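You operate a simulated robot arm through the tools that you are given. There is no shell and no other tool. Be economical: measure what you need, move in short steps, check, and stop when the job is done.

You are at the controls of a simulated two-armed robot. One attempt, no reset.

Task
Take the blue cloth from the service table and lay it out flat on the left half of the bench.

Only the result counts: the job must be done as asked and must still hold three seconds after the hand-in. Knocking over, shifting, dropping, spilling or breaking anything else fails it. Flat cloth is picked up by pressing the open fingertips on it (5 to 10 N) and closing them slowly along it; thin cloth reads only 2 to 8 mm in the jaws.

Robot
Two 7-joint arms with two-finger parallel grippers on one trunk, on a base that drives. Base frame: it is fixed to the floor where the robot stands at the start and does not move with it; the origin is under the middle of the robot, x ahead of it, y to its left, z up; the surface under the hand at the start is at about z = 866. Units: mm, degrees, N and s.
The left shoulder is at the start at [60, 189, 945], the right one opposite. With the tool pointing down near the work surface each hand reaches from about 160 to 560 mm from the robot's upright axis, wherever it stands, measured 20 degrees to its own side. Places, roughly: left half of the bench [-1600, -500, 800]. Payload 3.43 kg a hand.
The TCP of each hand is the grasp point between the finger pads, 30 mm short of the fingertips. In the tool frame z runs along the fingers and y along their closing line. Largest opening 94 mm; finger width 28, thickness 10; the body of the gripper, 50 by 96 mm, starts 55 mm behind the TCP.
Orientation is told as [roll, pitch, yaw] about the base's x, y, z axes, in that order, counted from this pose: with the fingers straight down and closing along the base's y, the tool's x points along the base's -x, its y along +y and its z along -z.

Tools
- The arms move only by the tool arm_command. It takes "left_moves", "right_moves" or both (then of equal length, played together; a hand with none holds still); each is a list of rows, each a list of 7 numbers: the opening in per cent of the stroke, from 0 (shut) to 100 (fully open), then the shift along the tool's x, y, z in m, then the turn, a rotation vector about the tool's x, y, z in degrees. In form: [[gripper, x, y, z, rx, ry, rz], ...]. A call has 1 to 8 rows; each row is the pose to reach, as a shift and turn from the pose commanded when the call began, along the tool's axes at that moment. Rows are played at 5 a second. More than 50 mm and 8.6 degrees between two rows, or a gripper value outside its range, and nothing of the call is played. Where a pose cannot be reached the arm comes as near as it can. A force on the tool above 40 N (or 10 N above the force at the start of the call, whichever is more), or a blocked arm, ends the call early, and 0.2 s more pass. Each finger travels about 153 mm/s and halts on what it meets, pressing with about 28 N; the grip force reading is that of the motor and also rises with nothing between the fingers. The clock runs only during rows and for 0.2 s after the last one: add rows that repeat a pose to give the fingers time. The reply holds the time, the measured pose of the TCP, the force on the tool along the base axes, the opening and the grip force, in the units named above and with some noise, with the torque about the TCP (base axes, N m) and any sound that the robot's microphone picked up, and new pictures: "show" is both (left out), scene, wrist or none (wrist: the cameras of the hands that moved).
- Cameras (640 x 400 px; columns grow to the right, rows downward): "scene" is now at [18.5, -14.9, 1482.3]; the picture's right is [-0.22, -0.98, -0.00], its down [-0.78, 0.17, -0.60] and it looks along [0.59, -0.13, -0.80] (base axes); focal length 281 px, centre (320, 200). "left" rides on the left gripper at [76, -14, -103] in its tool frame; the picture's right is [0.18, 0.98, 0.00], its down [-0.75, 0.14, -0.64] and it looks along [-0.63, 0.12, 0.77] (tool axes); focal length 243 px, centre (320, 200). "right" rides on the right gripper at [76, 14, -102] in its tool frame; the picture's right is [-0.18, 0.98, 0.00], its down [-0.75, -0.14, -0.64] and it looks along [-0.63, -0.12, 0.77] (tool axes); focal length 243 px, centre (320, 200). There is no depth. A picture from a camera that has moved, and an enlarged one, comes with that camera's place and axes in the base frame and with its lens. The place of the scene camera against the robot may be out by one fixed shift of up to 18 mm in any direction.
- move_column(by): slides the trunk up (or, below 0, down) by that many mm; the arms and the scene camera ride with it, the base frame stays. It gives what a move gives, with no picture.
- roll_base(legs): drives the robot by 1 to 6 legs, each [ahead, left, turn to the left] in mm, mm and degrees, along the robot's own axes; the way and the turn of a leg run together, so that a leg with both is an arc; at most 1500 mm and 180 degrees a leg. The arms and the cameras ride along, it lands a little off, and it stops where it bumps. It gives what a move gives, and a new picture of the scene camera.
- pan_tilt(pan, tilt): turns the head with the scene camera to pan (to the left, within 86 degrees either way) and tilt (down, from -29 to 69), counted from straight ahead of the robot. It gives what a move gives, and a new picture of the scene camera.
- enlarge(camera, box): a new picture of the part [left, top, right, bottom] of that camera's present view, enlarged. It takes no simulated time.
- job_done(): hands the job in; it is judged then, once.

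Go step by step. Nothing tells you exact positions but the pictures and the camera data: compare them with the known pose of the tool, close in by small moves and look again before you grip or let go. The budget is 120 turns and 260 pictures, counting those below and the enlarged ones. Unless the task says otherwise, let go and move clear before handing in, and close with one line.

The tools are called after ">>>" as a command line: name --argument value ..., lists and objects as JSON in quotes. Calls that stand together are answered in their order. arm_command: Moves the arms, as the interface text tells. Its arguments: {"type":"object","properties":{"left_moves":{"type":"array","items":{"type":"array","items":{"type":"number"}}},"right_moves":{"type":"array","items":{"type":"array","items":{"type":"number"}}},"show":{"type":"string","enum":["both","scene","wrist","none"]}},"required":[]} The other tools are called the same way: move_column (by) slides the trunk up or down; roll_base (legs) drives the base; pan_tilt (pan, tilt) turns the head that bears the scene camera; enlarge (camera, box) takes an enlarged picture of a part of a camera's view; job_done () hands the job in.

At the start:

```text
time: 0.0
left_position: [395.5, 115.9, 1012.7]
left_tcp_rot: [-0.2, 0.0, 0.0]
left_force: [-0.1, 0.5, -0.4]
left_ft_torque: [-0.01, 0.01, -0.04]
left_opening: 94.2
left_finger_force: 0.0
right_position: [312.6, -154.7, 1013.4]
right_tcp_rot: [0.0, 0.0, 0.1]
right_force: [-0.6, 0.0, -0.9]
right_ft_torque: [-0.03, -0.01, -0.02]
right_opening: 94.0
right_finger_force: 0.1
trunk travel left (down, up): [-610.0, 380.0]
robot x, y, heading: [-1.9, 0.4, 0.2]
head pan, tilt: [-12.6, 53.0]
```

scene: 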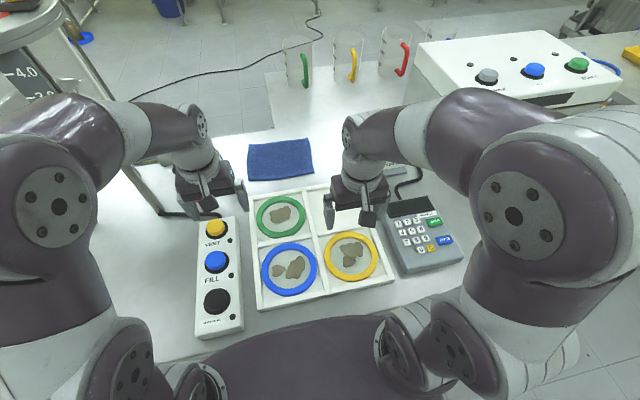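
right: 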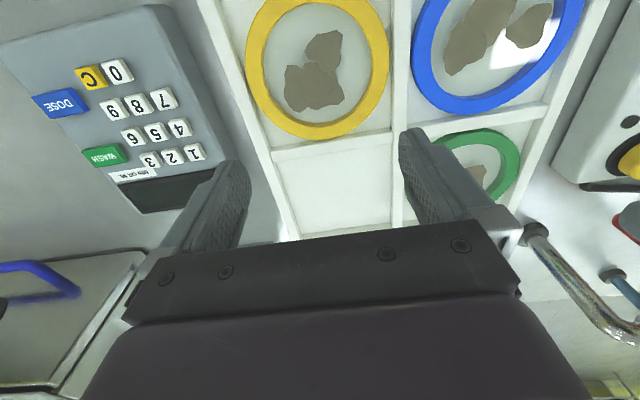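
left: 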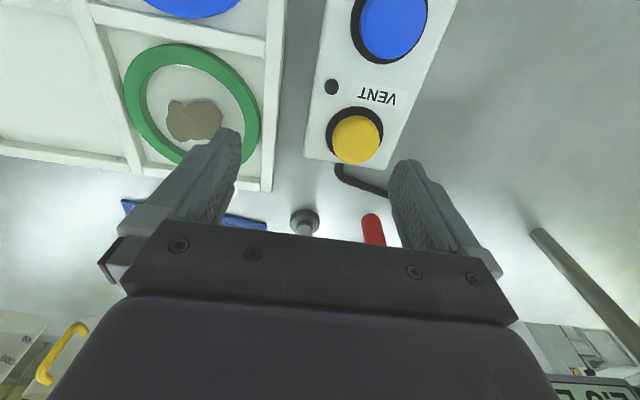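

The blue cloth lies on the table ahead, at roughly [655, -30, 866]. I'll look closer at it and then at the bench behind me.

>>> enlarge --camera "scene" --box '[200, 100, 420, 240]'

>>> pan_tilt --pan 0 --tilt 69

>>> pan_tilt --pan 80 --tilt 30

>>> pan_tilt --pan -80 --tilt 30

>>> pan_tilt --pan 0 --tilt 40

```text
2.86 times, centred on (310, 170) of scene
camera zoom: at [18.5, -14.9, 1482.3], right [-0.22, -0.98, 0.0], down [-0.78, 0.17, -0.6], along [0.59, -0.13, -0.8], focal length 804 px, centre (349, 286)
```

zoom: 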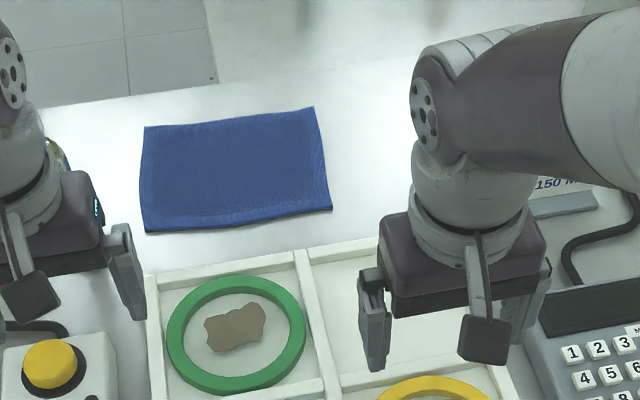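

```text
time: 0.8
left_position: [396.1, 115.1, 1012.1]
left_tcp_rot: [-0.2, -0.1, 0.0]
left_force: [1.4, 0.8, -0.2]
left_ft_torque: [-0.01, 0.02, 0.01]
left_opening: 93.7
left_finger_force: 0.1
right_position: [313.0, -154.6, 1014.6]
right_tcp_rot: [0.0, -0.1, 0.0]
right_force: [1.1, 1.3, 0.3]
right_ft_torque: [0.02, 0.0, 0.0]
right_opening: 93.9
right_finger_force: 0.0
trunk travel left (down, up): [-610.0, 380.0]
robot x, y, heading: [1.1, -1.4, 0.1]
head pan, tilt: [0.0, 68.8]
camera scene: at [1.8, 1.3, 1464.3], right [0.0, -1.0, 0.0], down [-0.93, 0.0, -0.36], along [0.36, 0.0, -0.93], focal length 281 px, centre (320, 200)
```

scene: 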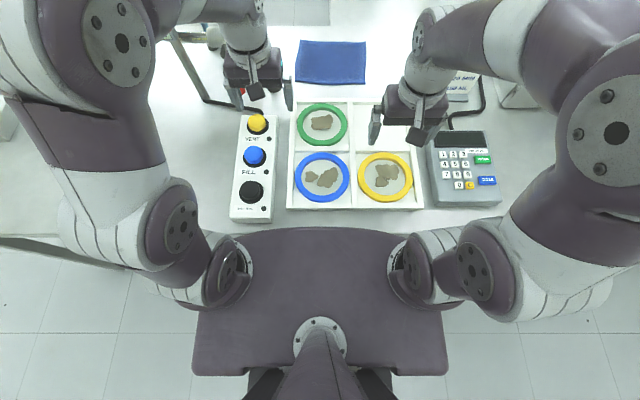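

```text
time: 2.3
left_position: [395.7, 115.7, 1013.6]
left_tcp_rot: [-0.2, -0.2, 0.0]
left_force: [-0.2, -0.1, -0.5]
left_ft_torque: [0.01, 0.02, 0.03]
left_opening: 93.8
left_finger_force: 0.0
right_position: [311.4, -155.4, 1014.8]
right_tcp_rot: [-0.1, -0.1, 0.0]
right_force: [-1.0, 0.8, 0.0]
right_ft_torque: [-0.01, -0.01, 0.0]
right_opening: 93.8
right_finger_force: 0.0
trunk travel left (down, up): [-610.0, 380.0]
robot x, y, heading: [-0.4, 2.1, 0.1]
head pan, tilt: [80.0, 30.0]
camera scene: at [-38.3, 90.4, 1515.7], right [0.98, -0.17, 0.0], down [-0.09, -0.49, -0.87], along [0.15, 0.85, -0.5], focal length 281 px, centre (320, 200)
```

scene: 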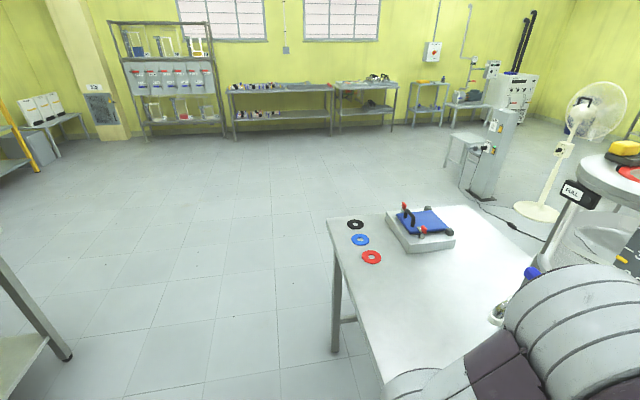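

```text
time: 4.8
left_position: [396.8, 115.4, 1012.6]
left_tcp_rot: [0.0, 0.0, -0.1]
left_force: [0.2, -0.2, -0.2]
left_ft_torque: [0.02, 0.01, -0.01]
left_opening: 93.9
left_finger_force: 0.0
right_position: [312.4, -154.9, 1014.1]
right_tcp_rot: [0.0, -0.2, 0.0]
right_force: [0.6, 0.1, 0.4]
right_ft_torque: [0.01, 0.01, 0.01]
right_opening: 94.1
right_finger_force: 0.0
trunk travel left (down, up): [-610.0, 380.0]
robot x, y, heading: [-0.7, -1.1, -0.1]
head pan, tilt: [-80.0, 30.0]
camera scene: at [-38.4, -87.7, 1515.7], right [-0.98, -0.17, 0.0], down [-0.09, 0.49, -0.87], along [0.15, -0.85, -0.5], focal length 281 px, centre (320, 200)
```

scene: 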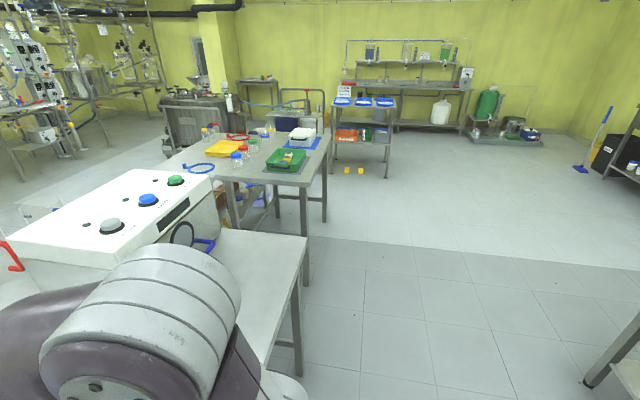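

```text
time: 6.3
left_position: [396.1, 115.0, 1012.4]
left_tcp_rot: [0.0, -0.1, 0.0]
left_force: [-0.5, 0.1, 0.2]
left_ft_torque: [-0.01, 0.03, 0.01]
left_opening: 94.1
left_finger_force: 0.0
right_position: [312.1, -154.7, 1013.7]
right_tcp_rot: [0.0, -0.2, -0.1]
right_force: [-0.5, -0.5, -0.1]
right_ft_torque: [0.02, -0.02, 0.01]
right_opening: 93.9
right_finger_force: 0.0
trunk travel left (down, up): [-610.0, 380.0]
robot x, y, heading: [0.1, 4.1, -0.1]
head pan, tilt: [0.0, 40.0]
camera scene: at [30.9, 1.3, 1500.4], right [0.0, -1.0, 0.0], down [-0.64, 0.0, -0.77], along [0.77, 0.0, -0.64], focal length 281 px, centre (320, 200)
```

scene: 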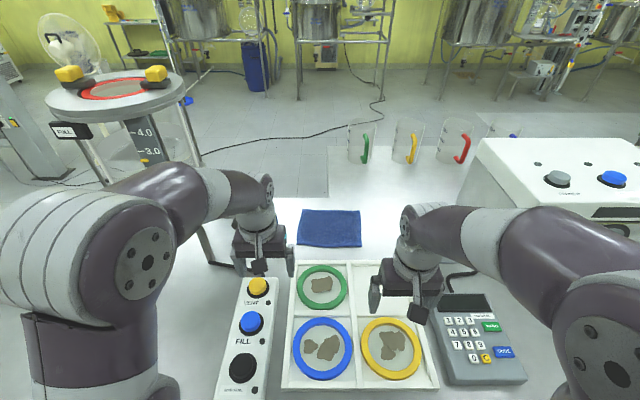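

The cloth spans about x 575–740, y −130–70 on the table. I'll check the blue item at far left, to be sure it isn't the cloth meant.

>>> pan_tilt --pan 86 --tilt 45

>>> enlarge --camera "scene" --box '[320, 60, 520, 185]'

>>> pan_tilt --pan 0 --tilt 52

>>> enlarge --camera "scene" --box '[220, 100, 420, 225]'

```text
time: 7.9
left_position: [395.6, 113.3, 1013.6]
left_tcp_rot: [-0.2, 0.0, 0.0]
left_force: [0.3, -0.5, 0.1]
left_ft_torque: [0.01, 0.0, -0.02]
left_opening: 94.2
left_finger_force: 0.0
right_position: [312.3, -154.9, 1014.2]
right_tcp_rot: [0.0, -0.1, 0.0]
right_force: [0.1, -0.1, -0.5]
right_ft_torque: [0.01, -0.02, 0.03]
right_opening: 93.7
right_finger_force: 0.0
trunk travel left (down, up): [-610.0, 380.0]
robot x, y, heading: [2.2, 1.6, 0.2]
head pan, tilt: [85.9, 45.0]
camera scene: at [-48.4, 82.4, 1493.1], right [1.0, -0.07, 0.0], down [-0.05, -0.71, -0.71], along [0.05, 0.71, -0.71], focal length 281 px, centre (320, 200)
```

scene: 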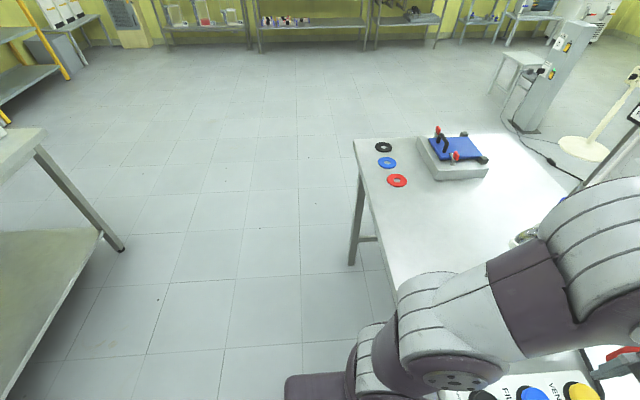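

```text
3.20 times, centred on (420, 122) of scene
camera zoom: at [-48.4, 82.4, 1493.1], right [1.0, -0.07, 0.0], down [-0.05, -0.71, -0.71], along [0.05, 0.71, -0.71], focal length 900 px, centre (0, 448)
```

zoom: 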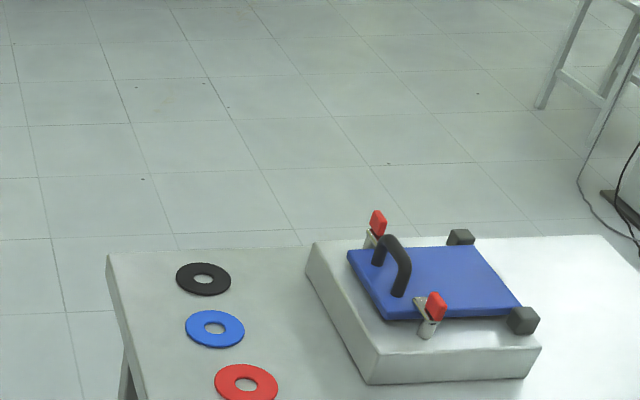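

```text
time: 9.5
left_position: [396.3, 115.9, 1012.1]
left_tcp_rot: [-0.1, -0.1, 0.1]
left_force: [0.1, -0.5, 0.4]
left_ft_torque: [-0.04, -0.02, 0.01]
left_opening: 94.2
left_finger_force: 0.1
right_position: [312.7, -156.0, 1015.2]
right_tcp_rot: [0.0, -0.1, 0.0]
right_force: [-0.4, -0.1, 0.1]
right_ft_torque: [0.03, 0.0, -0.01]
right_opening: 94.0
right_finger_force: 0.1
trunk travel left (down, up): [-610.0, 380.0]
robot x, y, heading: [2.9, -3.7, -0.1]
head pan, tilt: [0.0, 52.0]
camera scene: at [20.9, 1.4, 1483.6], right [0.0, -1.0, 0.0], down [-0.79, 0.0, -0.62], along [0.62, 0.0, -0.79], focal length 281 px, centre (320, 200)
```

scene: 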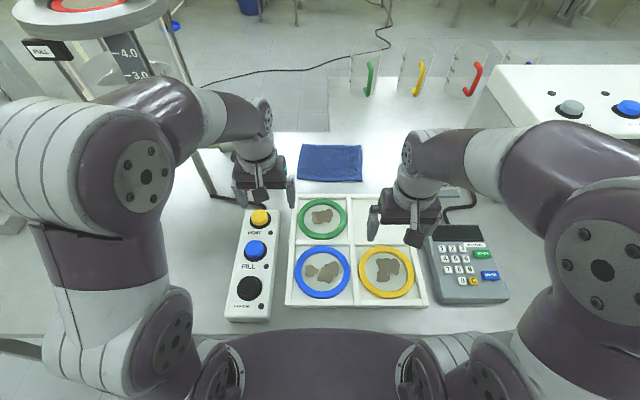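

```text
3.20 times, centred on (320, 162) of scene
camera zoom: at [20.9, 1.4, 1483.6], right [0.0, -1.0, 0.0], down [-0.79, 0.0, -0.62], along [0.62, 0.0, -0.79], focal length 900 px, centre (320, 320)
```

zoom: 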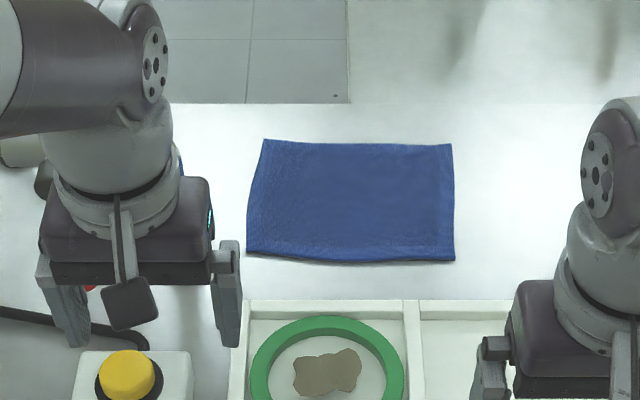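

The item at far left is a rigid clamped plate, so the towel ahead is the cloth. I'll move both hands to above its near corners (left about [590, 55], right about [590, −108]), keeping height.

>>> arm_command --left_moves '[[40, -0.035, -0.01, 0, 0, 0, 0], [40, -0.07, -0.02, 0, 0, 0, 0], [40, -0.105, -0.03, 0, 0, 0, 0], [40, -0.14, -0.04, 0, 0, 0, 0], [40, -0.17, -0.05, 0, 0, 0, 0], [40, -0.195, -0.06, 0, 0, 0, 0], [40, -0.195, -0.06, 0, 0, 0, 0]]' --right_moves '[[40, -0.046, 0.008, 0, 0, 0, 0], [40, -0.092, 0.016, 0, 0, 0, 0], [40, -0.138, 0.024, 0, 0, 0, 0], [40, -0.184, 0.032, 0, 0, 0, 0], [40, -0.23, 0.04, 0, 0, 0, 0], [40, -0.275, 0.047, 0, 0, 0, 0], [40, -0.275, 0.047, 0, 0, 0, 0]]'

```text
time: 11.1
left_position: [520.2, 74.1, 940.1]
left_tcp_rot: [-0.3, -0.6, -0.1]
left_force: [-0.3, 0.0, 0.1]
left_ft_torque: [0.04, 0.02, 0.02]
left_opening: 37.6
left_finger_force: 0.0
left hand out of reach, approached as far as the arm can: row 1, 2, 3, 4, 5, 6, 7
right_position: [505.7, -120.5, 957.3]
right_tcp_rot: [-0.1, -0.2, -0.1]
right_force: [-0.5, -0.6, -0.6]
right_ft_torque: [0.02, -0.01, -0.01]
right_opening: 37.6
right_finger_force: 0.0
right hand out of reach, approached as far as the arm can: row 3, 4, 5, 6, 7
trunk travel left (down, up): [-610.0, 380.0]
robot x, y, heading: [-1.0, 2.4, 0.2]
head pan, tilt: [0.0, 52.0]
camera scene: at [20.9, 1.3, 1483.6], right [0.0, -1.0, 0.0], down [-0.79, 0.0, -0.62], along [0.62, 0.0, -0.79], focal length 281 px, centre (320, 200)
camera right: at [430.0, -107.3, 1059.5], right [0.18, 0.98, 0.0], down [0.75, -0.14, 0.64], along [0.63, -0.12, -0.77], focal length 243 px, centre (320, 200)
camera left: at [443.5, 59.3, 1041.6], right [-0.18, 0.98, -0.01], down [0.75, 0.14, 0.65], along [0.64, 0.11, -0.76], focal length 243 px, centre (320, 200)
```

scene: 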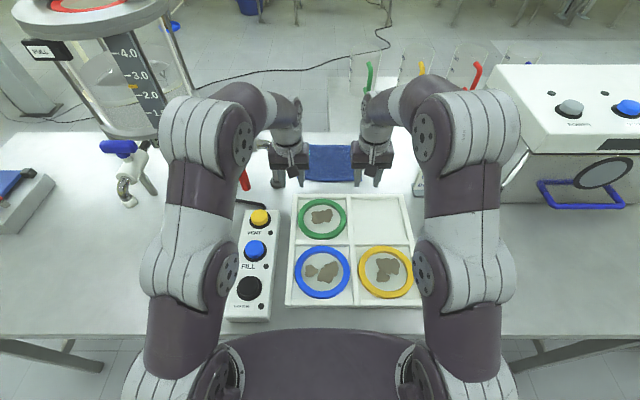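
right: 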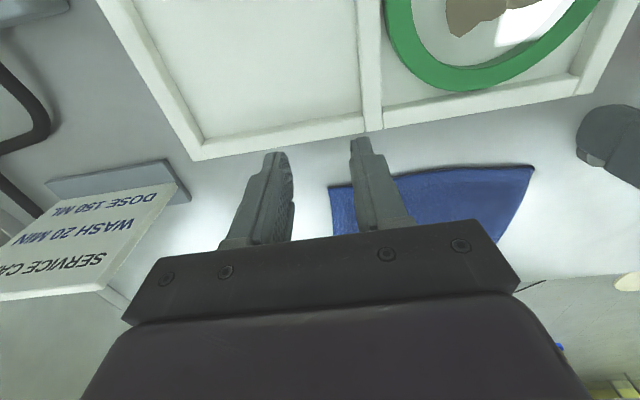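
left: 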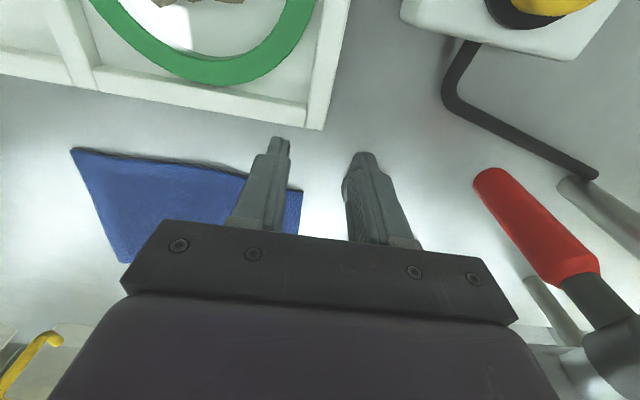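

The arms run out of reach at this height. Raising the trunk should help, and then I'll look at the clearance to the table's edge.

>>> move_column --by 150

>>> pan_tilt --pan 0 --tilt 69

```text
time: 12.8
left_position: [521.5, 74.7, 1082.0]
left_tcp_rot: [-0.2, -0.5, 0.0]
left_force: [-0.7, 0.3, 0.4]
left_ft_torque: [0.03, 0.0, -0.01]
left_opening: 37.6
left_finger_force: 0.0
right_position: [505.1, -121.1, 1098.9]
right_tcp_rot: [0.0, 0.1, -0.1]
right_force: [0.0, -0.1, 0.4]
right_ft_torque: [0.01, -0.01, 0.03]
right_opening: 37.4
right_finger_force: 0.1
trunk travel left (down, up): [-760.0, 230.0]
robot x, y, heading: [2.5, -1.7, -0.0]
head pan, tilt: [0.0, 52.0]
```

```text
time: 13.6
left_position: [520.1, 73.6, 1082.5]
left_tcp_rot: [-0.2, -0.5, 0.0]
left_force: [0.8, 0.8, 0.1]
left_ft_torque: [-0.04, 0.02, 0.03]
left_opening: 37.9
left_finger_force: 0.1
right_position: [505.1, -121.5, 1099.5]
right_tcp_rot: [0.1, 0.0, 0.0]
right_force: [0.5, 0.0, 1.2]
right_ft_torque: [-0.01, -0.01, 0.01]
right_opening: 37.6
right_finger_force: 0.1
trunk travel left (down, up): [-760.0, 230.0]
robot x, y, heading: [0.4, -1.9, 0.1]
head pan, tilt: [0.0, 68.8]
camera scene: at [3.2, 1.3, 1606.9], right [0.0, -1.0, 0.0], down [-0.93, 0.0, -0.36], along [0.36, 0.0, -0.93], focal length 281 px, centre (320, 200)
```

scene: 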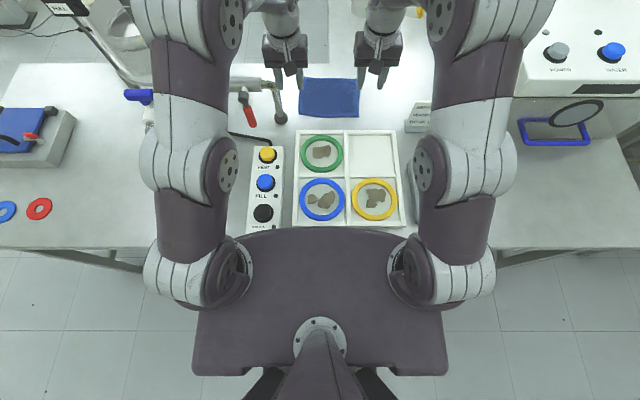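

The trunk is now well above the table. I'll test reach again with a step down and forward.

>>> arm_command --left_moves '[[40, -0.02, -0.01, 0.04, 0, 0, 0], [40, -0.04, -0.02, 0.08, 0, 0, 0], [40, -0.05, -0.02, 0.1, 0, 0, 0], [40, -0.05, -0.02, 0.1, 0, 0, 0]]' --right_moves '[[40, -0.02, 0, 0.04, 0, 0, 0], [40, -0.04, 0, 0.08, 0, 0, 0], [40, -0.06, 0, 0.11, 0, 0, 0], [40, -0.06, 0, 0.11, 0, 0, 0]]' --show "wrist"

```text
time: 14.6
left_position: [571.3, 53.3, 982.3]
left_tcp_rot: [-0.1, -0.6, 0.0]
left_force: [-0.3, -0.2, -0.2]
left_ft_torque: [-0.02, 0.0, -0.01]
left_opening: 37.5
left_finger_force: 0.0
right_position: [566.5, -121.4, 988.8]
right_tcp_rot: [0.0, 0.0, 0.0]
right_force: [-0.4, -0.4, -0.2]
right_ft_torque: [0.01, -0.02, -0.03]
right_opening: 37.7
right_finger_force: 0.2
trunk travel left (down, up): [-760.0, 230.0]
robot x, y, heading: [1.3, 0.3, -0.2]
head pan, tilt: [0.0, 68.8]
camera right: at [491.2, -107.7, 1091.6], right [0.18, 0.98, 0.0], down [0.75, -0.14, 0.64], along [0.63, -0.12, -0.77], focal length 243 px, centre (320, 200)
camera left: at [494.7, 38.0, 1083.8], right [-0.18, 0.98, -0.01], down [0.75, 0.14, 0.65], along [0.64, 0.12, -0.76], focal length 243 px, centre (320, 200)
```

right: 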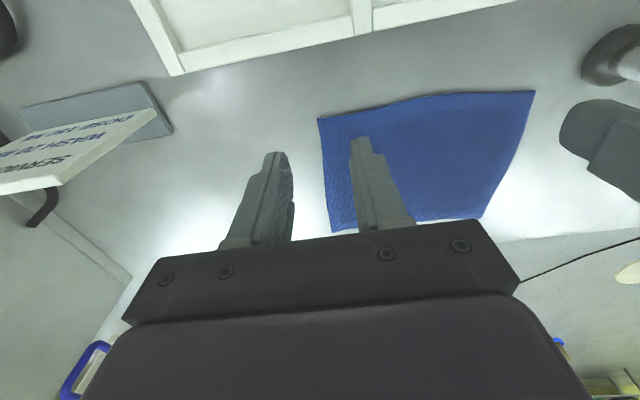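
left: 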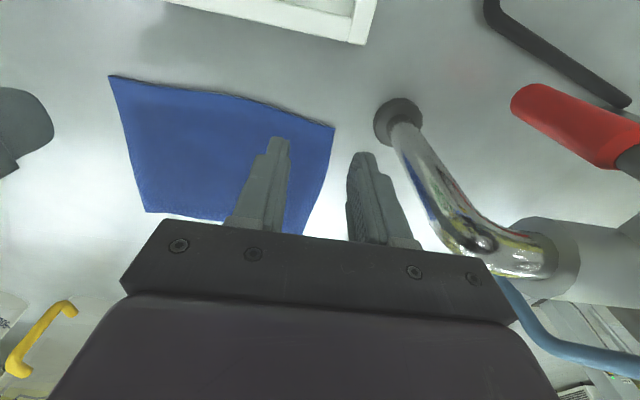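

Now reach is fine. The corners measure left [586, 69] and right [578, −127], and the chrome spout stays about 50 mm left of the left hand. Lowering to just above the cloth with the fingers about 28 mm apart.

>>> arm_command --left_moves '[[30, -0.02, -0.003, 0.01, 0, 0, 0], [30, -0.026, -0.004, 0.035, 0, 0, 0], [30, -0.026, -0.004, 0.07, 0, 0, 0], [30, -0.026, -0.004, 0.07, 0, 0, 0]]' --right_moves '[[30, -0.02, 0.01, 0.015, 0, 0, 0], [30, -0.023, 0.013, 0.042, 0, 0, 0], [30, -0.023, 0.013, 0.077, 0, 0, 0], [30, -0.023, 0.013, 0.077, 0, 0, 0]]'

```text
time: 15.6
left_position: [599.0, 48.0, 912.7]
left_tcp_rot: [-0.1, -0.5, -0.1]
left_force: [0.1, 0.0, -1.3]
left_ft_torque: [0.02, 0.03, -0.01]
left_opening: 28.1
left_finger_force: 0.1
left hand out of reach, approached as far as the arm can: row 1
right_position: [588.9, -107.3, 913.2]
right_tcp_rot: [0.0, 0.0, 0.0]
right_force: [-0.4, -0.3, -0.2]
right_ft_torque: [0.02, 0.02, 0.02]
right_opening: 28.3
right_finger_force: 0.0
trunk travel left (down, up): [-760.0, 230.0]
robot x, y, heading: [-1.4, 0.5, -0.2]
head pan, tilt: [0.0, 68.8]
camera scene: at [2.6, 1.4, 1606.8], right [0.0, -1.0, 0.0], down [-0.93, 0.0, -0.36], along [0.36, 0.0, -0.93], focal length 281 px, centre (320, 200)
camera right: at [513.9, -94.6, 1014.5], right [0.18, 0.98, 0.0], down [0.75, -0.14, 0.64], along [0.63, -0.12, -0.77], focal length 243 px, centre (320, 200)
camera left: at [521.9, 33.8, 1014.4], right [-0.18, 0.98, -0.01], down [0.75, 0.14, 0.65], along [0.64, 0.12, -0.76], focal length 243 px, centre (320, 200)
```

scene: 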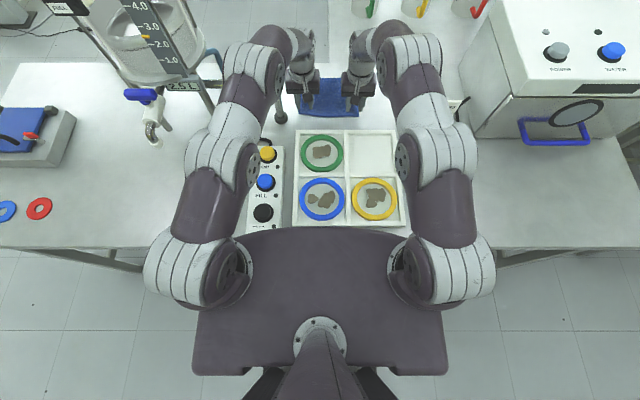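
right: 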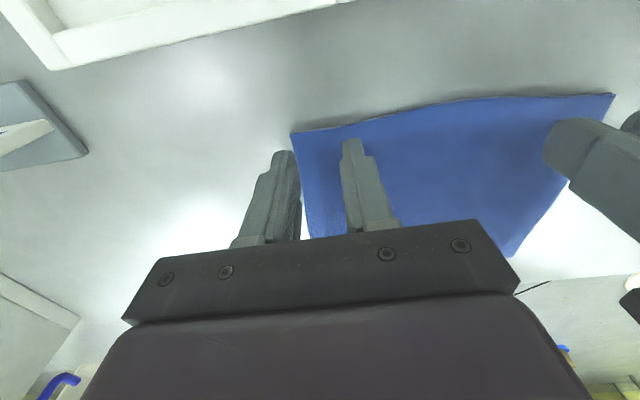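
left: 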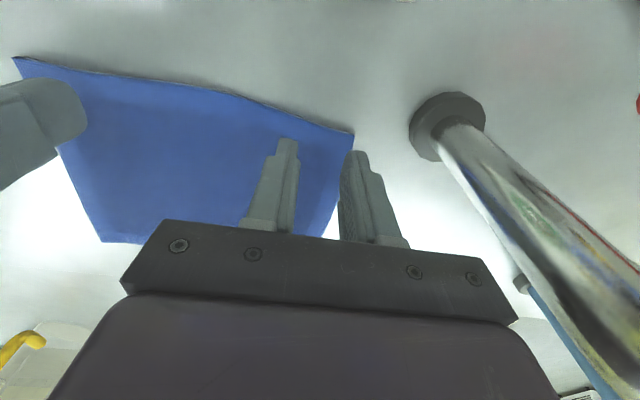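

Each outer finger would straddle the cloth's side, so I shift both hands inward about 13 mm and lower toward contact.

>>> arm_command --left_moves '[[30, 0, -0.012, 0, 0, 0, 0], [30, 0, -0.012, 0.01, 0, 0, 0], [30, 0, -0.012, 0.013, 0, 0, 0], [30, 0, -0.012, 0.014, 0, 0, 0]]' --right_moves '[[30, -0.005, 0.013, 0, 0, 0, 0], [30, -0.005, 0.013, 0.01, 0, 0, 0], [30, -0.005, 0.013, 0.013, 0, 0, 0], [30, -0.005, 0.013, 0.014, 0, 0, 0]]' --show "wrist"

```text
time: 16.6
left_position: [598.8, 37.9, 899.8]
left_tcp_rot: [-0.2, -0.5, 0.1]
left_force: [-0.1, 0.0, -0.5]
left_ft_torque: [0.0, -0.01, 0.03]
left_opening: 28.4
left_finger_force: 0.1
right_position: [595.0, -94.2, 898.5]
right_tcp_rot: [0.0, -0.1, 0.0]
right_force: [-0.5, 0.2, 0.1]
right_ft_torque: [-0.02, -0.03, -0.01]
right_opening: 28.3
right_finger_force: 0.1
trunk travel left (down, up): [-760.0, 230.0]
robot x, y, heading: [0.3, -1.7, -0.5]
head pan, tilt: [0.0, 68.8]
camera right: at [519.3, -81.2, 1000.7], right [0.18, 0.98, 0.0], down [0.75, -0.14, 0.64], along [0.63, -0.12, -0.77], focal length 243 px, centre (320, 200)
camera left: at [522.0, 22.5, 1000.6], right [-0.18, 0.98, -0.01], down [0.75, 0.14, 0.65], along [0.64, 0.12, -0.76], focal length 243 px, centre (320, 200)
```

right: 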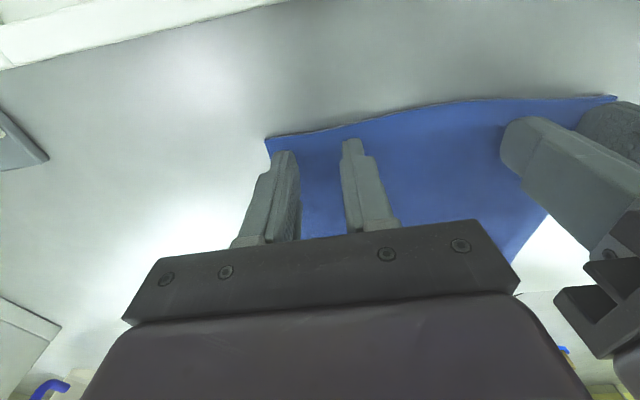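
left: 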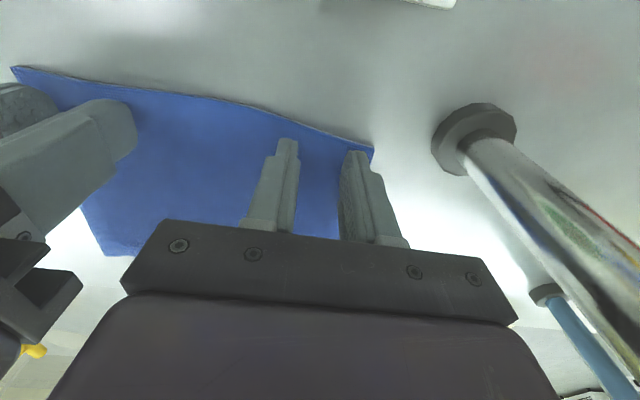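

Fingers lie fully over the cloth near both corners. Creeping down to contact.

>>> arm_command --left_moves '[[30, 0, 0, 0.001, 0, 0, 0], [30, 0, 0, 0.002, 0, 0, 0], [30, 0, 0, 0.002, 0, 0, 0]]' --right_moves '[[30, 0, 0, 0.001, 0, 0, 0], [30, 0, 0, 0.002, 0, 0, 0], [30, 0, 0, 0.002, 0, 0, 0]]' --show "none"

>>> arm_command --left_moves '[[30, 0, 0, 0.001, 0, 0, 0], [30, 0, 0, 0.001, 0, 0, 0]]' --right_moves '[[30, 0, 0, 0.001, 0, 0, 0], [30, 0, 0, 0.001, 0, 0, 0]]' --show "none"

```text
time: 17.4
left_position: [599.3, 37.2, 897.3]
left_tcp_rot: [-0.2, -0.6, 0.1]
left_force: [1.0, -0.7, 0.8]
left_ft_torque: [-0.01, 0.02, -0.05]
left_opening: 28.3
left_finger_force: 0.0
right_position: [594.1, -94.7, 897.3]
right_tcp_rot: [-0.1, -0.1, 0.0]
right_force: [-0.6, -0.6, -0.4]
right_ft_torque: [0.02, 0.02, -0.01]
right_opening: 28.1
right_finger_force: 0.1
trunk travel left (down, up): [-760.0, 230.0]
robot x, y, heading: [-0.9, -0.4, 0.0]
head pan, tilt: [0.0, 68.8]
```

```text
time: 18.0
left_position: [598.4, 37.2, 895.9]
left_tcp_rot: [-0.2, -0.5, 0.0]
left_force: [-0.2, 1.1, -0.4]
left_ft_torque: [0.0, 0.0, -0.02]
left_opening: 28.0
left_finger_force: 0.1
right_position: [594.0, -94.9, 894.7]
right_tcp_rot: [0.0, 0.1, 0.0]
right_force: [0.6, 0.9, 0.3]
right_ft_torque: [-0.01, 0.02, 0.01]
right_opening: 28.3
right_finger_force: 0.0
trunk travel left (down, up): [-760.0, 230.0]
robot x, y, heading: [-2.2, 0.9, -0.0]
head pan, tilt: [0.0, 68.8]
```

>>> arm_command --left_moves '[[30, 0, 0, 0.001, 0, 0, 0], [30, 0, 0, 0.001, 0, 0, 0]]' --right_moves '[[30, 0, 0, 0.001, 0, 0, 0], [30, 0, 0, 0.001, 0, 0, 0]]' --show "none"

>>> arm_command --left_moves '[[30, 0, 0, 0.001, 0, 0, 0], [30, 0, 0, 0.001, 0, 0, 0]]' --right_moves '[[30, 0, 0, 0.001, 0, 0, 0], [30, 0, 0, 0.001, 0, 0, 0]]' --show "wrist"

```text
time: 18.6
left_position: [598.7, 37.5, 895.5]
left_tcp_rot: [-0.2, -0.5, 0.0]
left_force: [-0.3, -0.7, 0.9]
left_ft_torque: [0.0, -0.02, 0.02]
left_opening: 28.0
left_finger_force: 0.0
right_position: [593.4, -93.9, 893.0]
right_tcp_rot: [0.0, -0.2, 0.1]
right_force: [-1.1, 0.4, 1.6]
right_ft_torque: [-0.02, 0.03, 0.03]
right_opening: 28.2
right_finger_force: 0.1
trunk travel left (down, up): [-760.0, 230.0]
robot x, y, heading: [-0.9, -1.4, -0.3]
head pan, tilt: [0.0, 68.8]
```

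```text
time: 19.2
left_position: [597.6, 37.8, 894.6]
left_tcp_rot: [-0.1, -0.6, 0.0]
left_force: [0.8, -0.9, 2.8]
left_ft_torque: [-0.04, -0.04, 0.02]
left_opening: 28.2
left_finger_force: 0.1
right_position: [594.5, -93.8, 894.6]
right_tcp_rot: [0.0, -0.1, 0.0]
right_force: [-0.2, -0.3, 4.5]
right_ft_torque: [0.01, -0.05, 0.01]
right_opening: 28.2
right_finger_force: 0.1
trunk travel left (down, up): [-760.0, 230.0]
robot x, y, heading: [1.5, -1.5, -0.2]
head pan, tilt: [0.0, 68.8]
camera right: at [518.6, -81.1, 996.2], right [0.18, 0.98, 0.0], down [0.75, -0.14, 0.64], along [0.63, -0.12, -0.77], focal length 243 px, centre (320, 200)
camera left: at [521.7, 22.7, 996.1], right [-0.18, 0.98, -0.01], down [0.75, 0.14, 0.65], along [0.64, 0.12, -0.76], focal length 243 px, centre (320, 200)
```

right: 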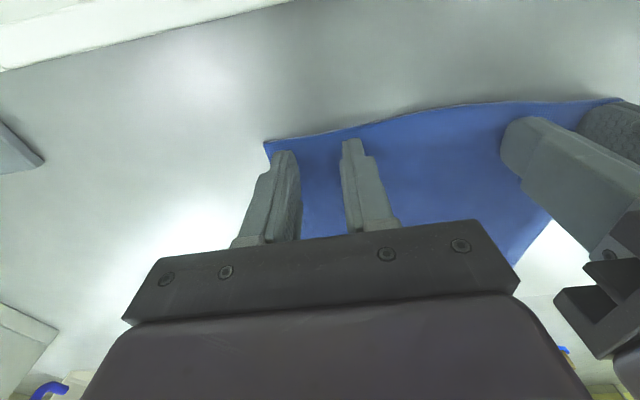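
left: 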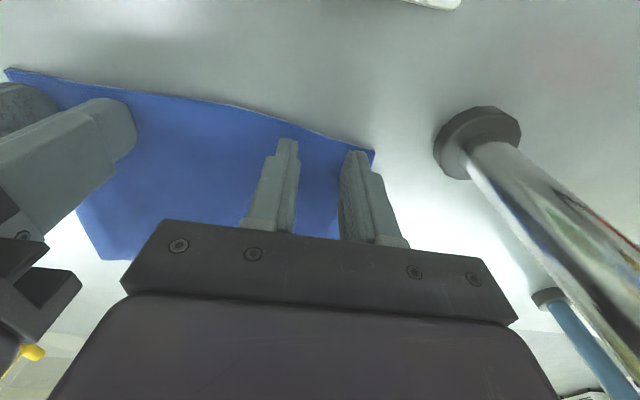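

Contact begins (3 and 4.5 N). One more millimetre or two, then close slowly.

>>> arm_command --left_moves '[[30, 0, 0, 0.0015, 0, 0, 0], [30, 0, 0, 0.0015, 0, 0, 0]]' --right_moves '[[30, 0, 0, 0.001, 0, 0, 0], [30, 0, 0, 0.001, 0, 0, 0]]' --show "none"

```text
time: 19.8
left_position: [598.2, 37.7, 894.4]
left_tcp_rot: [-0.2, -0.5, 0.0]
left_force: [1.1, -1.5, 5.3]
left_ft_torque: [-0.06, -0.02, 0.01]
left_opening: 28.1
left_finger_force: 0.0
right_position: [592.7, -94.5, 894.5]
right_tcp_rot: [0.0, -0.1, 0.0]
right_force: [1.5, 0.1, 7.0]
right_ft_torque: [0.03, -0.1, 0.01]
right_opening: 28.0
right_finger_force: 0.2
trunk travel left (down, up): [-760.0, 230.0]
robot x, y, heading: [-1.8, 1.1, -0.0]
head pan, tilt: [0.0, 68.8]
```

>>> arm_command --left_moves '[[26, 0, 0, 0.001, 0, 0, 0], [22, 0, 0, 0.001, 0, 0, 0], [18, 0, 0, 0.001, 0, 0, 0], [14, 0, 0, 0.001, 0, 0, 0], [10, 0, 0, 0.001, 0, 0, 0], [6, 0, 0, 0.001, 0, 0, 0], [2, 0, 0, 0.001, 0, 0, 0], [0, 0, 0, 0.001, 0, 0, 0]]' --right_moves '[[26, 0, 0, 0, 0, 0, 0], [22, 0, 0, 0, 0, 0, 0], [18, 0, 0, 0, 0, 0, 0], [14, 0, 0, 0, 0, 0, 0], [10, 0, 0, 0, 0, 0, 0], [6, 0, 0, 0, 0, 0, 0], [2, 0, 0, 0, 0, 0, 0], [0, 0, 0, 0, 0, 0, 0]]' --show "wrist"

```text
time: 21.6
left_position: [596.5, 36.1, 892.7]
left_tcp_rot: [-0.2, -0.7, 0.0]
left_force: [-0.4, -25.3, 13.3]
left_ft_torque: [-0.86, 0.01, 0.06]
left_opening: 4.1
left_finger_force: 27.8
right_position: [593.4, -94.6, 893.6]
right_tcp_rot: [0.2, -0.2, 0.0]
right_force: [0.0, 26.1, 5.0]
right_ft_torque: [0.84, -0.01, -0.1]
right_opening: 4.4
right_finger_force: 28.0
trunk travel left (down, up): [-760.0, 230.0]
robot x, y, heading: [-0.2, 0.6, 0.0]
head pan, tilt: [0.0, 68.8]
camera right: at [517.2, -80.4, 996.1], right [0.18, 0.98, 0.0], down [0.75, -0.14, 0.64], along [0.63, -0.12, -0.76], focal length 243 px, centre (320, 200)
camera left: at [520.4, 22.0, 994.5], right [-0.18, 0.98, -0.01], down [0.75, 0.14, 0.65], along [0.64, 0.11, -0.76], focal length 243 px, centre (320, 200)
```

right: 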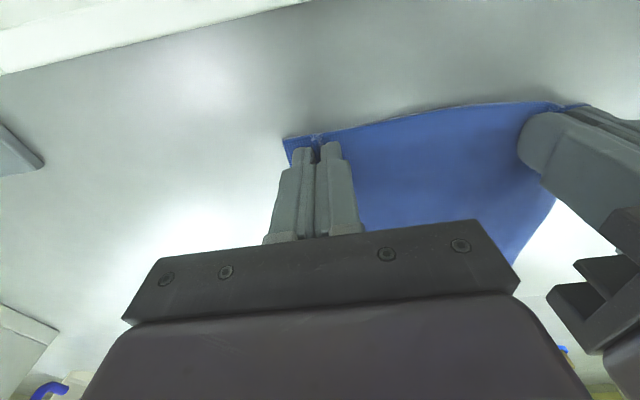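
left: 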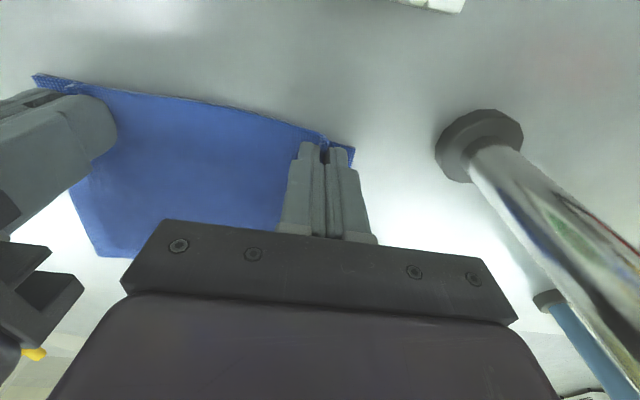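

Both corners are pinched (4 mm readings), but the cloth is pulled tight between the hands. I'll ease the hands a few mm together and lift.

>>> arm_command --left_moves '[[0, 0, -0.005, -0.003, 0, 0, 0], [0, 0, -0.009, -0.01, 0, 0, 0], [0, 0, -0.009, -0.03, 0, 0, 0], [0, 0, -0.009, -0.05, 0, 0, 0], [0, 0, -0.009, -0.05, 0, 0, 0]]' --right_moves '[[0, 0, 0.005, -0.003, 0, 0, 0], [0, 0, 0.009, -0.01, 0, 0, 0], [0, 0, 0.009, -0.03, 0, 0, 0], [0, 0, 0.009, -0.05, 0, 0, 0], [0, 0, 0.009, -0.05, 0, 0, 0]]'

```text
time: 22.8
left_position: [591.5, 30.0, 941.2]
left_tcp_rot: [-0.3, -0.4, 0.0]
left_force: [-0.1, -0.1, 1.0]
left_ft_torque: [0.01, -0.01, 0.03]
left_opening: 3.7
left_finger_force: 27.5
left hand out of reach, approached as far as the arm can: row 4, 5
right_position: [594.1, -87.2, 941.4]
right_tcp_rot: [0.0, 0.0, 0.1]
right_force: [-0.8, 0.5, -0.5]
right_ft_torque: [0.0, 0.01, 0.02]
right_opening: 3.6
right_finger_force: 28.3
trunk travel left (down, up): [-760.0, 230.0]
robot x, y, heading: [-0.2, -0.1, 0.0]
head pan, tilt: [0.0, 68.8]
camera scene: at [3.9, 1.3, 1606.8], right [0.0, -1.0, 0.0], down [-0.93, 0.0, -0.36], along [0.36, 0.0, -0.93], focal length 281 px, centre (320, 200)
camera right: at [519.3, -72.5, 1044.5], right [0.18, 0.98, 0.0], down [0.75, -0.14, 0.64], along [0.63, -0.12, -0.77], focal length 243 px, centre (320, 200)
camera left: at [515.5, 15.2, 1041.7], right [-0.18, 0.98, 0.0], down [0.75, 0.14, 0.65], along [0.64, 0.12, -0.76], focal length 243 px, centre (320, 200)
```

scene: 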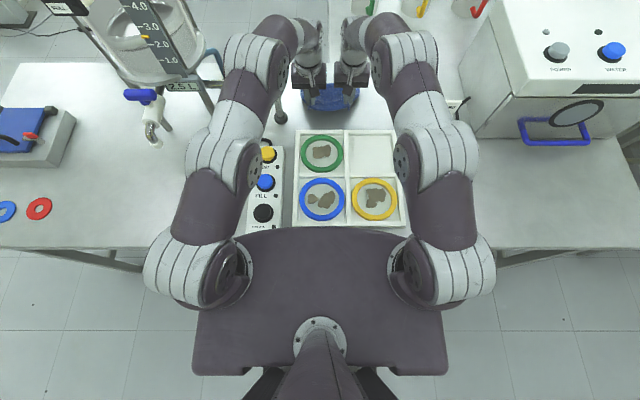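
right: 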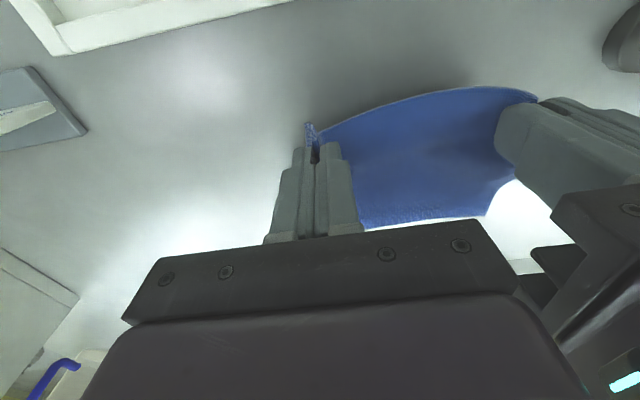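
left: 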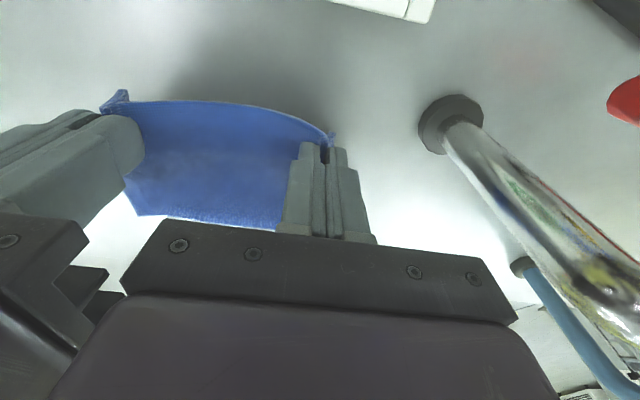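

The cloth is held by two corners. I'll raise the trunk to lift it well clear and then pull the arms in a little.

>>> move_column --by 215

>>> arm_command --left_moves '[[0, 0.03, 0, 0, 0, 0, 0], [0, 0.06, 0, 0, 0, 0, 0], [0, 0.09, 0, 0, 0, 0, 0], [0, 0.12, 0, 0, 0, 0, 0], [0, 0.15, 0, 0, 0, 0, 0], [0, 0.15, 0, 0, 0, 0, 0]]' --right_moves '[[0, 0.03, 0, 0, 0, 0, 0], [0, 0.06, 0, 0, 0, 0, 0], [0, 0.09, 0, 0, 0, 0, 0], [0, 0.12, 0, 0, 0, 0, 0], [0, 0.15, 0, 0, 0, 0, 0], [0, 0.15, 0, 0, 0, 0, 0]]' --show "scene"

```text
time: 25.1
left_position: [593.1, 29.1, 1155.3]
left_tcp_rot: [-0.1, -0.5, 0.0]
left_force: [-0.8, 0.3, 1.1]
left_ft_torque: [0.01, 0.03, 0.03]
left_opening: 3.8
left_finger_force: 27.8
right_position: [594.2, -85.7, 1156.6]
right_tcp_rot: [0.1, 0.0, -0.1]
right_force: [0.5, 0.5, 0.4]
right_ft_torque: [-0.03, -0.03, 0.04]
right_opening: 3.7
right_finger_force: 28.5
trunk travel left (down, up): [-975.0, 15.0]
robot x, y, heading: [1.9, 0.2, -0.1]
head pan, tilt: [0.0, 68.8]
```

```text
time: 26.5
left_position: [441.3, 30.6, 1153.6]
left_tcp_rot: [-0.2, -0.4, 0.0]
left_force: [0.1, -0.8, 0.0]
left_ft_torque: [0.01, 0.04, 0.02]
left_opening: 3.5
left_finger_force: 27.6
right_position: [444.8, -85.0, 1158.2]
right_tcp_rot: [0.0, 0.0, 0.1]
right_force: [0.3, -0.2, 0.1]
right_ft_torque: [-0.04, 0.02, 0.0]
right_opening: 3.3
right_finger_force: 28.1
trunk travel left (down, up): [-975.0, 15.0]
robot x, y, heading: [-1.0, -1.0, 0.1]
head pan, tilt: [0.0, 68.8]
camera scene: at [5.0, 1.4, 1821.8], right [0.0, -1.0, 0.0], down [-0.93, 0.0, -0.36], along [0.36, 0.0, -0.93], focal length 281 px, centre (320, 200)
```

scene: 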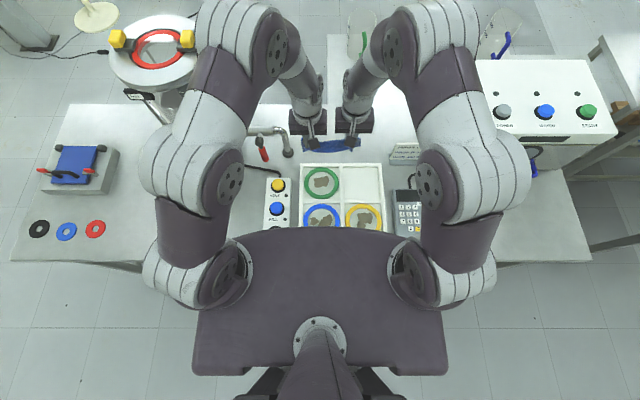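

The cloth hangs clear above the tray. Driving straight back off the table.

>>> roll_base --legs '[[-550, 0, 0]]'

>>> pan_tilt --pan 86 --tilt 25

>>> pan_tilt --pan -86 --tilt 25

```text
time: 29.7
left_position: [-111.6, 30.7, 1154.0]
left_tcp_rot: [-0.2, -0.4, 0.3]
left_force: [1.2, 1.2, 0.4]
left_ft_torque: [0.0, -0.02, -0.02]
left_opening: 3.6
left_finger_force: 27.9
right_position: [-108.4, -85.9, 1158.4]
right_tcp_rot: [0.0, 0.0, 0.2]
right_force: [-0.1, -0.1, -0.7]
right_ft_torque: [0.01, 0.01, 0.0]
right_opening: 3.7
right_finger_force: 28.0
trunk travel left (down, up): [-975.0, 15.0]
robot x, y, heading: [-556.0, -1.3, 0.5]
head pan, tilt: [0.0, 68.8]
camera scene: at [-549.1, 0.3, 1821.8], right [0.0, -1.0, 0.0], down [-0.93, 0.0, -0.36], along [0.36, 0.0, -0.93], focal length 281 px, centre (320, 200)
```

scene: 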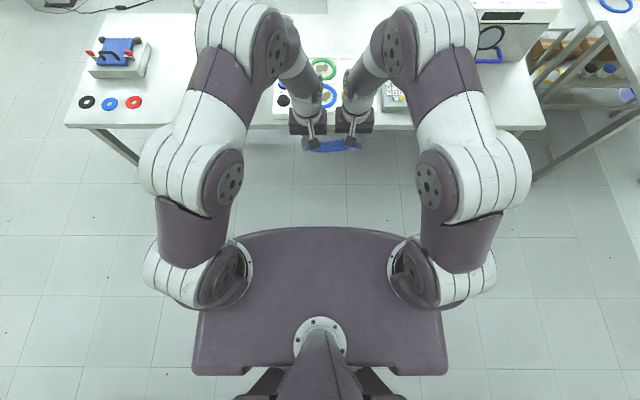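

```text
time: 31.3
left_position: [-111.7, 30.8, 1155.2]
left_tcp_rot: [-0.2, -0.5, 0.2]
left_force: [0.4, 0.6, -0.3]
left_ft_torque: [0.03, -0.01, 0.0]
left_opening: 3.6
left_finger_force: 27.6
right_position: [-109.4, -86.4, 1157.3]
right_tcp_rot: [0.0, -0.1, 0.3]
right_force: [-0.3, 0.0, -0.3]
right_ft_torque: [-0.03, 0.0, 0.0]
right_opening: 3.6
right_finger_force: 27.8
trunk travel left (down, up): [-975.0, 15.0]
robot x, y, heading: [-552.3, -1.7, 0.2]
head pan, tilt: [85.9, 25.0]
camera scene: at [-600.6, 92.0, 1881.3], right [1.0, -0.07, 0.0], down [-0.03, -0.42, -0.91], along [0.06, 0.9, -0.42], focal length 281 px, centre (320, 200)
```

scene: 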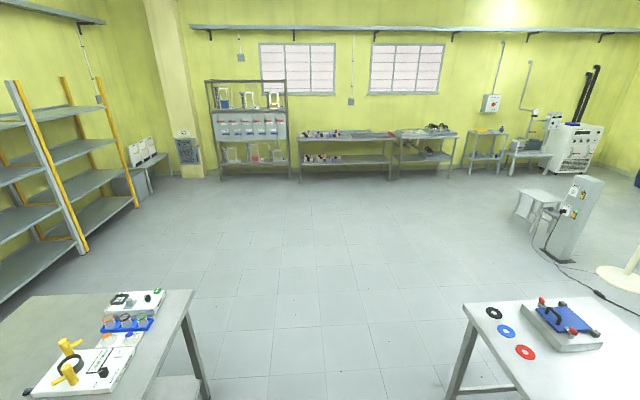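

```text
time: 33.9
left_position: [-112.7, 28.9, 1154.1]
left_tcp_rot: [-0.2, -0.5, 0.2]
left_force: [0.0, 0.3, -0.9]
left_ft_torque: [0.02, -0.01, -0.03]
left_opening: 3.5
left_finger_force: 28.1
right_position: [-109.6, -85.9, 1158.1]
right_tcp_rot: [0.0, 0.1, 0.1]
right_force: [-0.7, 0.2, -0.4]
right_ft_torque: [-0.06, -0.01, 0.0]
right_opening: 3.6
right_finger_force: 28.0
trunk travel left (down, up): [-975.0, 15.0]
robot x, y, heading: [-554.9, 3.0, 0.2]
head pan, tilt: [-85.9, 25.0]
camera scene: at [-599.9, -91.8, 1881.3], right [-1.0, -0.07, 0.0], down [-0.03, 0.42, -0.91], along [0.07, -0.9, -0.42], focal length 281 px, centre (320, 200)
```

scene: 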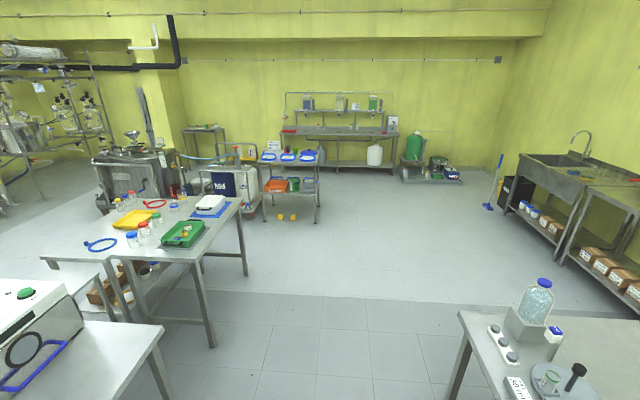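

The bench behind has its front edge near x = −1210, from y ≈ −1150 to 1300, with equipment at its ends. There is room to turn in place here.

>>> roll_base --legs '[[0, 0, 90], [0, 0, 90]]'

>>> pan_tilt --pan 0 --tilt 35

>>> pan_tilt --pan 40 --tilt 35

```text
time: 42.0
left_position: [-994.2, -41.6, 1154.7]
left_tcp_rot: [-0.3, -0.5, -178.7]
left_force: [-0.4, 0.5, 0.5]
left_ft_torque: [0.03, 0.01, -0.06]
left_opening: 3.5
left_finger_force: 28.2
right_position: [-1000.0, 74.6, 1157.3]
right_tcp_rot: [0.0, 0.0, -178.5]
right_force: [0.0, -0.5, -0.5]
right_ft_torque: [0.01, -0.02, -0.08]
right_opening: 3.4
right_finger_force: 28.1
trunk travel left (down, up): [-975.0, 15.0]
robot x, y, heading: [-553.2, -1.5, -178.9]
head pan, tilt: [-85.9, 25.0]
camera scene: at [-496.0, 93.7, 1881.3], right [1.0, 0.09, 0.0], down [0.04, -0.42, -0.91], along [-0.09, 0.9, -0.42], focal length 281 px, centre (320, 200)
```

scene: 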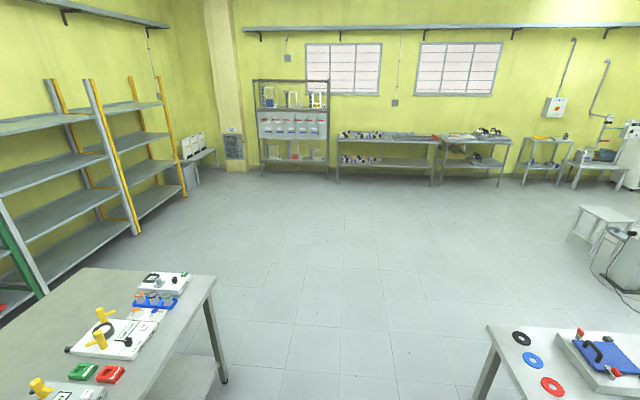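

```text
time: 43.6
left_position: [-994.3, -41.2, 1154.1]
left_tcp_rot: [-0.2, -0.5, -178.7]
left_force: [-0.6, 0.4, 0.2]
left_ft_torque: [0.02, 0.01, -0.07]
left_opening: 3.4
left_finger_force: 28.1
right_position: [-1001.1, 74.7, 1157.4]
right_tcp_rot: [0.0, 0.0, -178.6]
right_force: [-0.4, -0.2, -0.4]
right_ft_torque: [-0.02, -0.04, -0.09]
right_opening: 3.5
right_finger_force: 28.1
trunk travel left (down, up): [-975.0, 15.0]
robot x, y, heading: [-553.3, -0.5, -178.7]
head pan, tilt: [0.0, 35.0]
camera scene: at [-575.3, -0.3, 1865.5], right [-0.02, 1.0, 0.0], down [0.57, 0.01, -0.82], along [-0.82, -0.02, -0.57], focal length 281 px, centre (320, 200)
```

scene: 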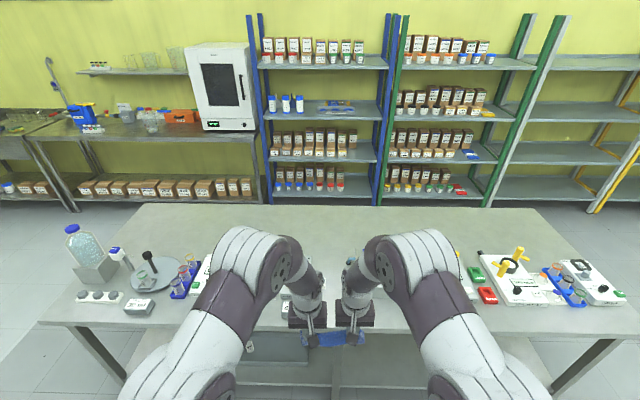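

```text
time: 44.7
left_position: [-995.0, -41.6, 1153.8]
left_tcp_rot: [-0.2, -0.5, -178.8]
left_force: [-0.4, 0.4, 0.2]
left_ft_torque: [0.0, -0.01, -0.09]
left_opening: 3.5
left_finger_force: 28.2
right_position: [-1000.2, 75.0, 1157.5]
right_tcp_rot: [0.0, 0.0, -178.5]
right_force: [-0.3, 0.1, -0.6]
right_ft_torque: [0.01, 0.01, -0.1]
right_opening: 3.6
right_finger_force: 27.8
trunk travel left (down, up): [-975.0, 15.0]
robot x, y, heading: [-554.9, 0.2, -178.6]
head pan, tilt: [40.0, 35.0]
camera scene: at [-553.4, -56.4, 1865.5], right [-0.66, 0.75, 0.0], down [0.43, 0.38, -0.82], along [-0.62, -0.54, -0.57], focal length 281 px, centre (320, 200)
```

scene: 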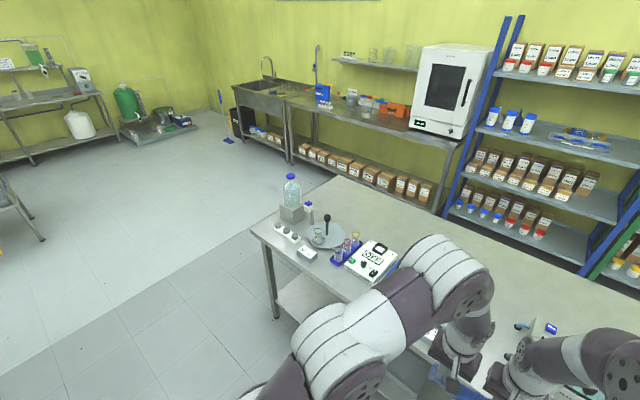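

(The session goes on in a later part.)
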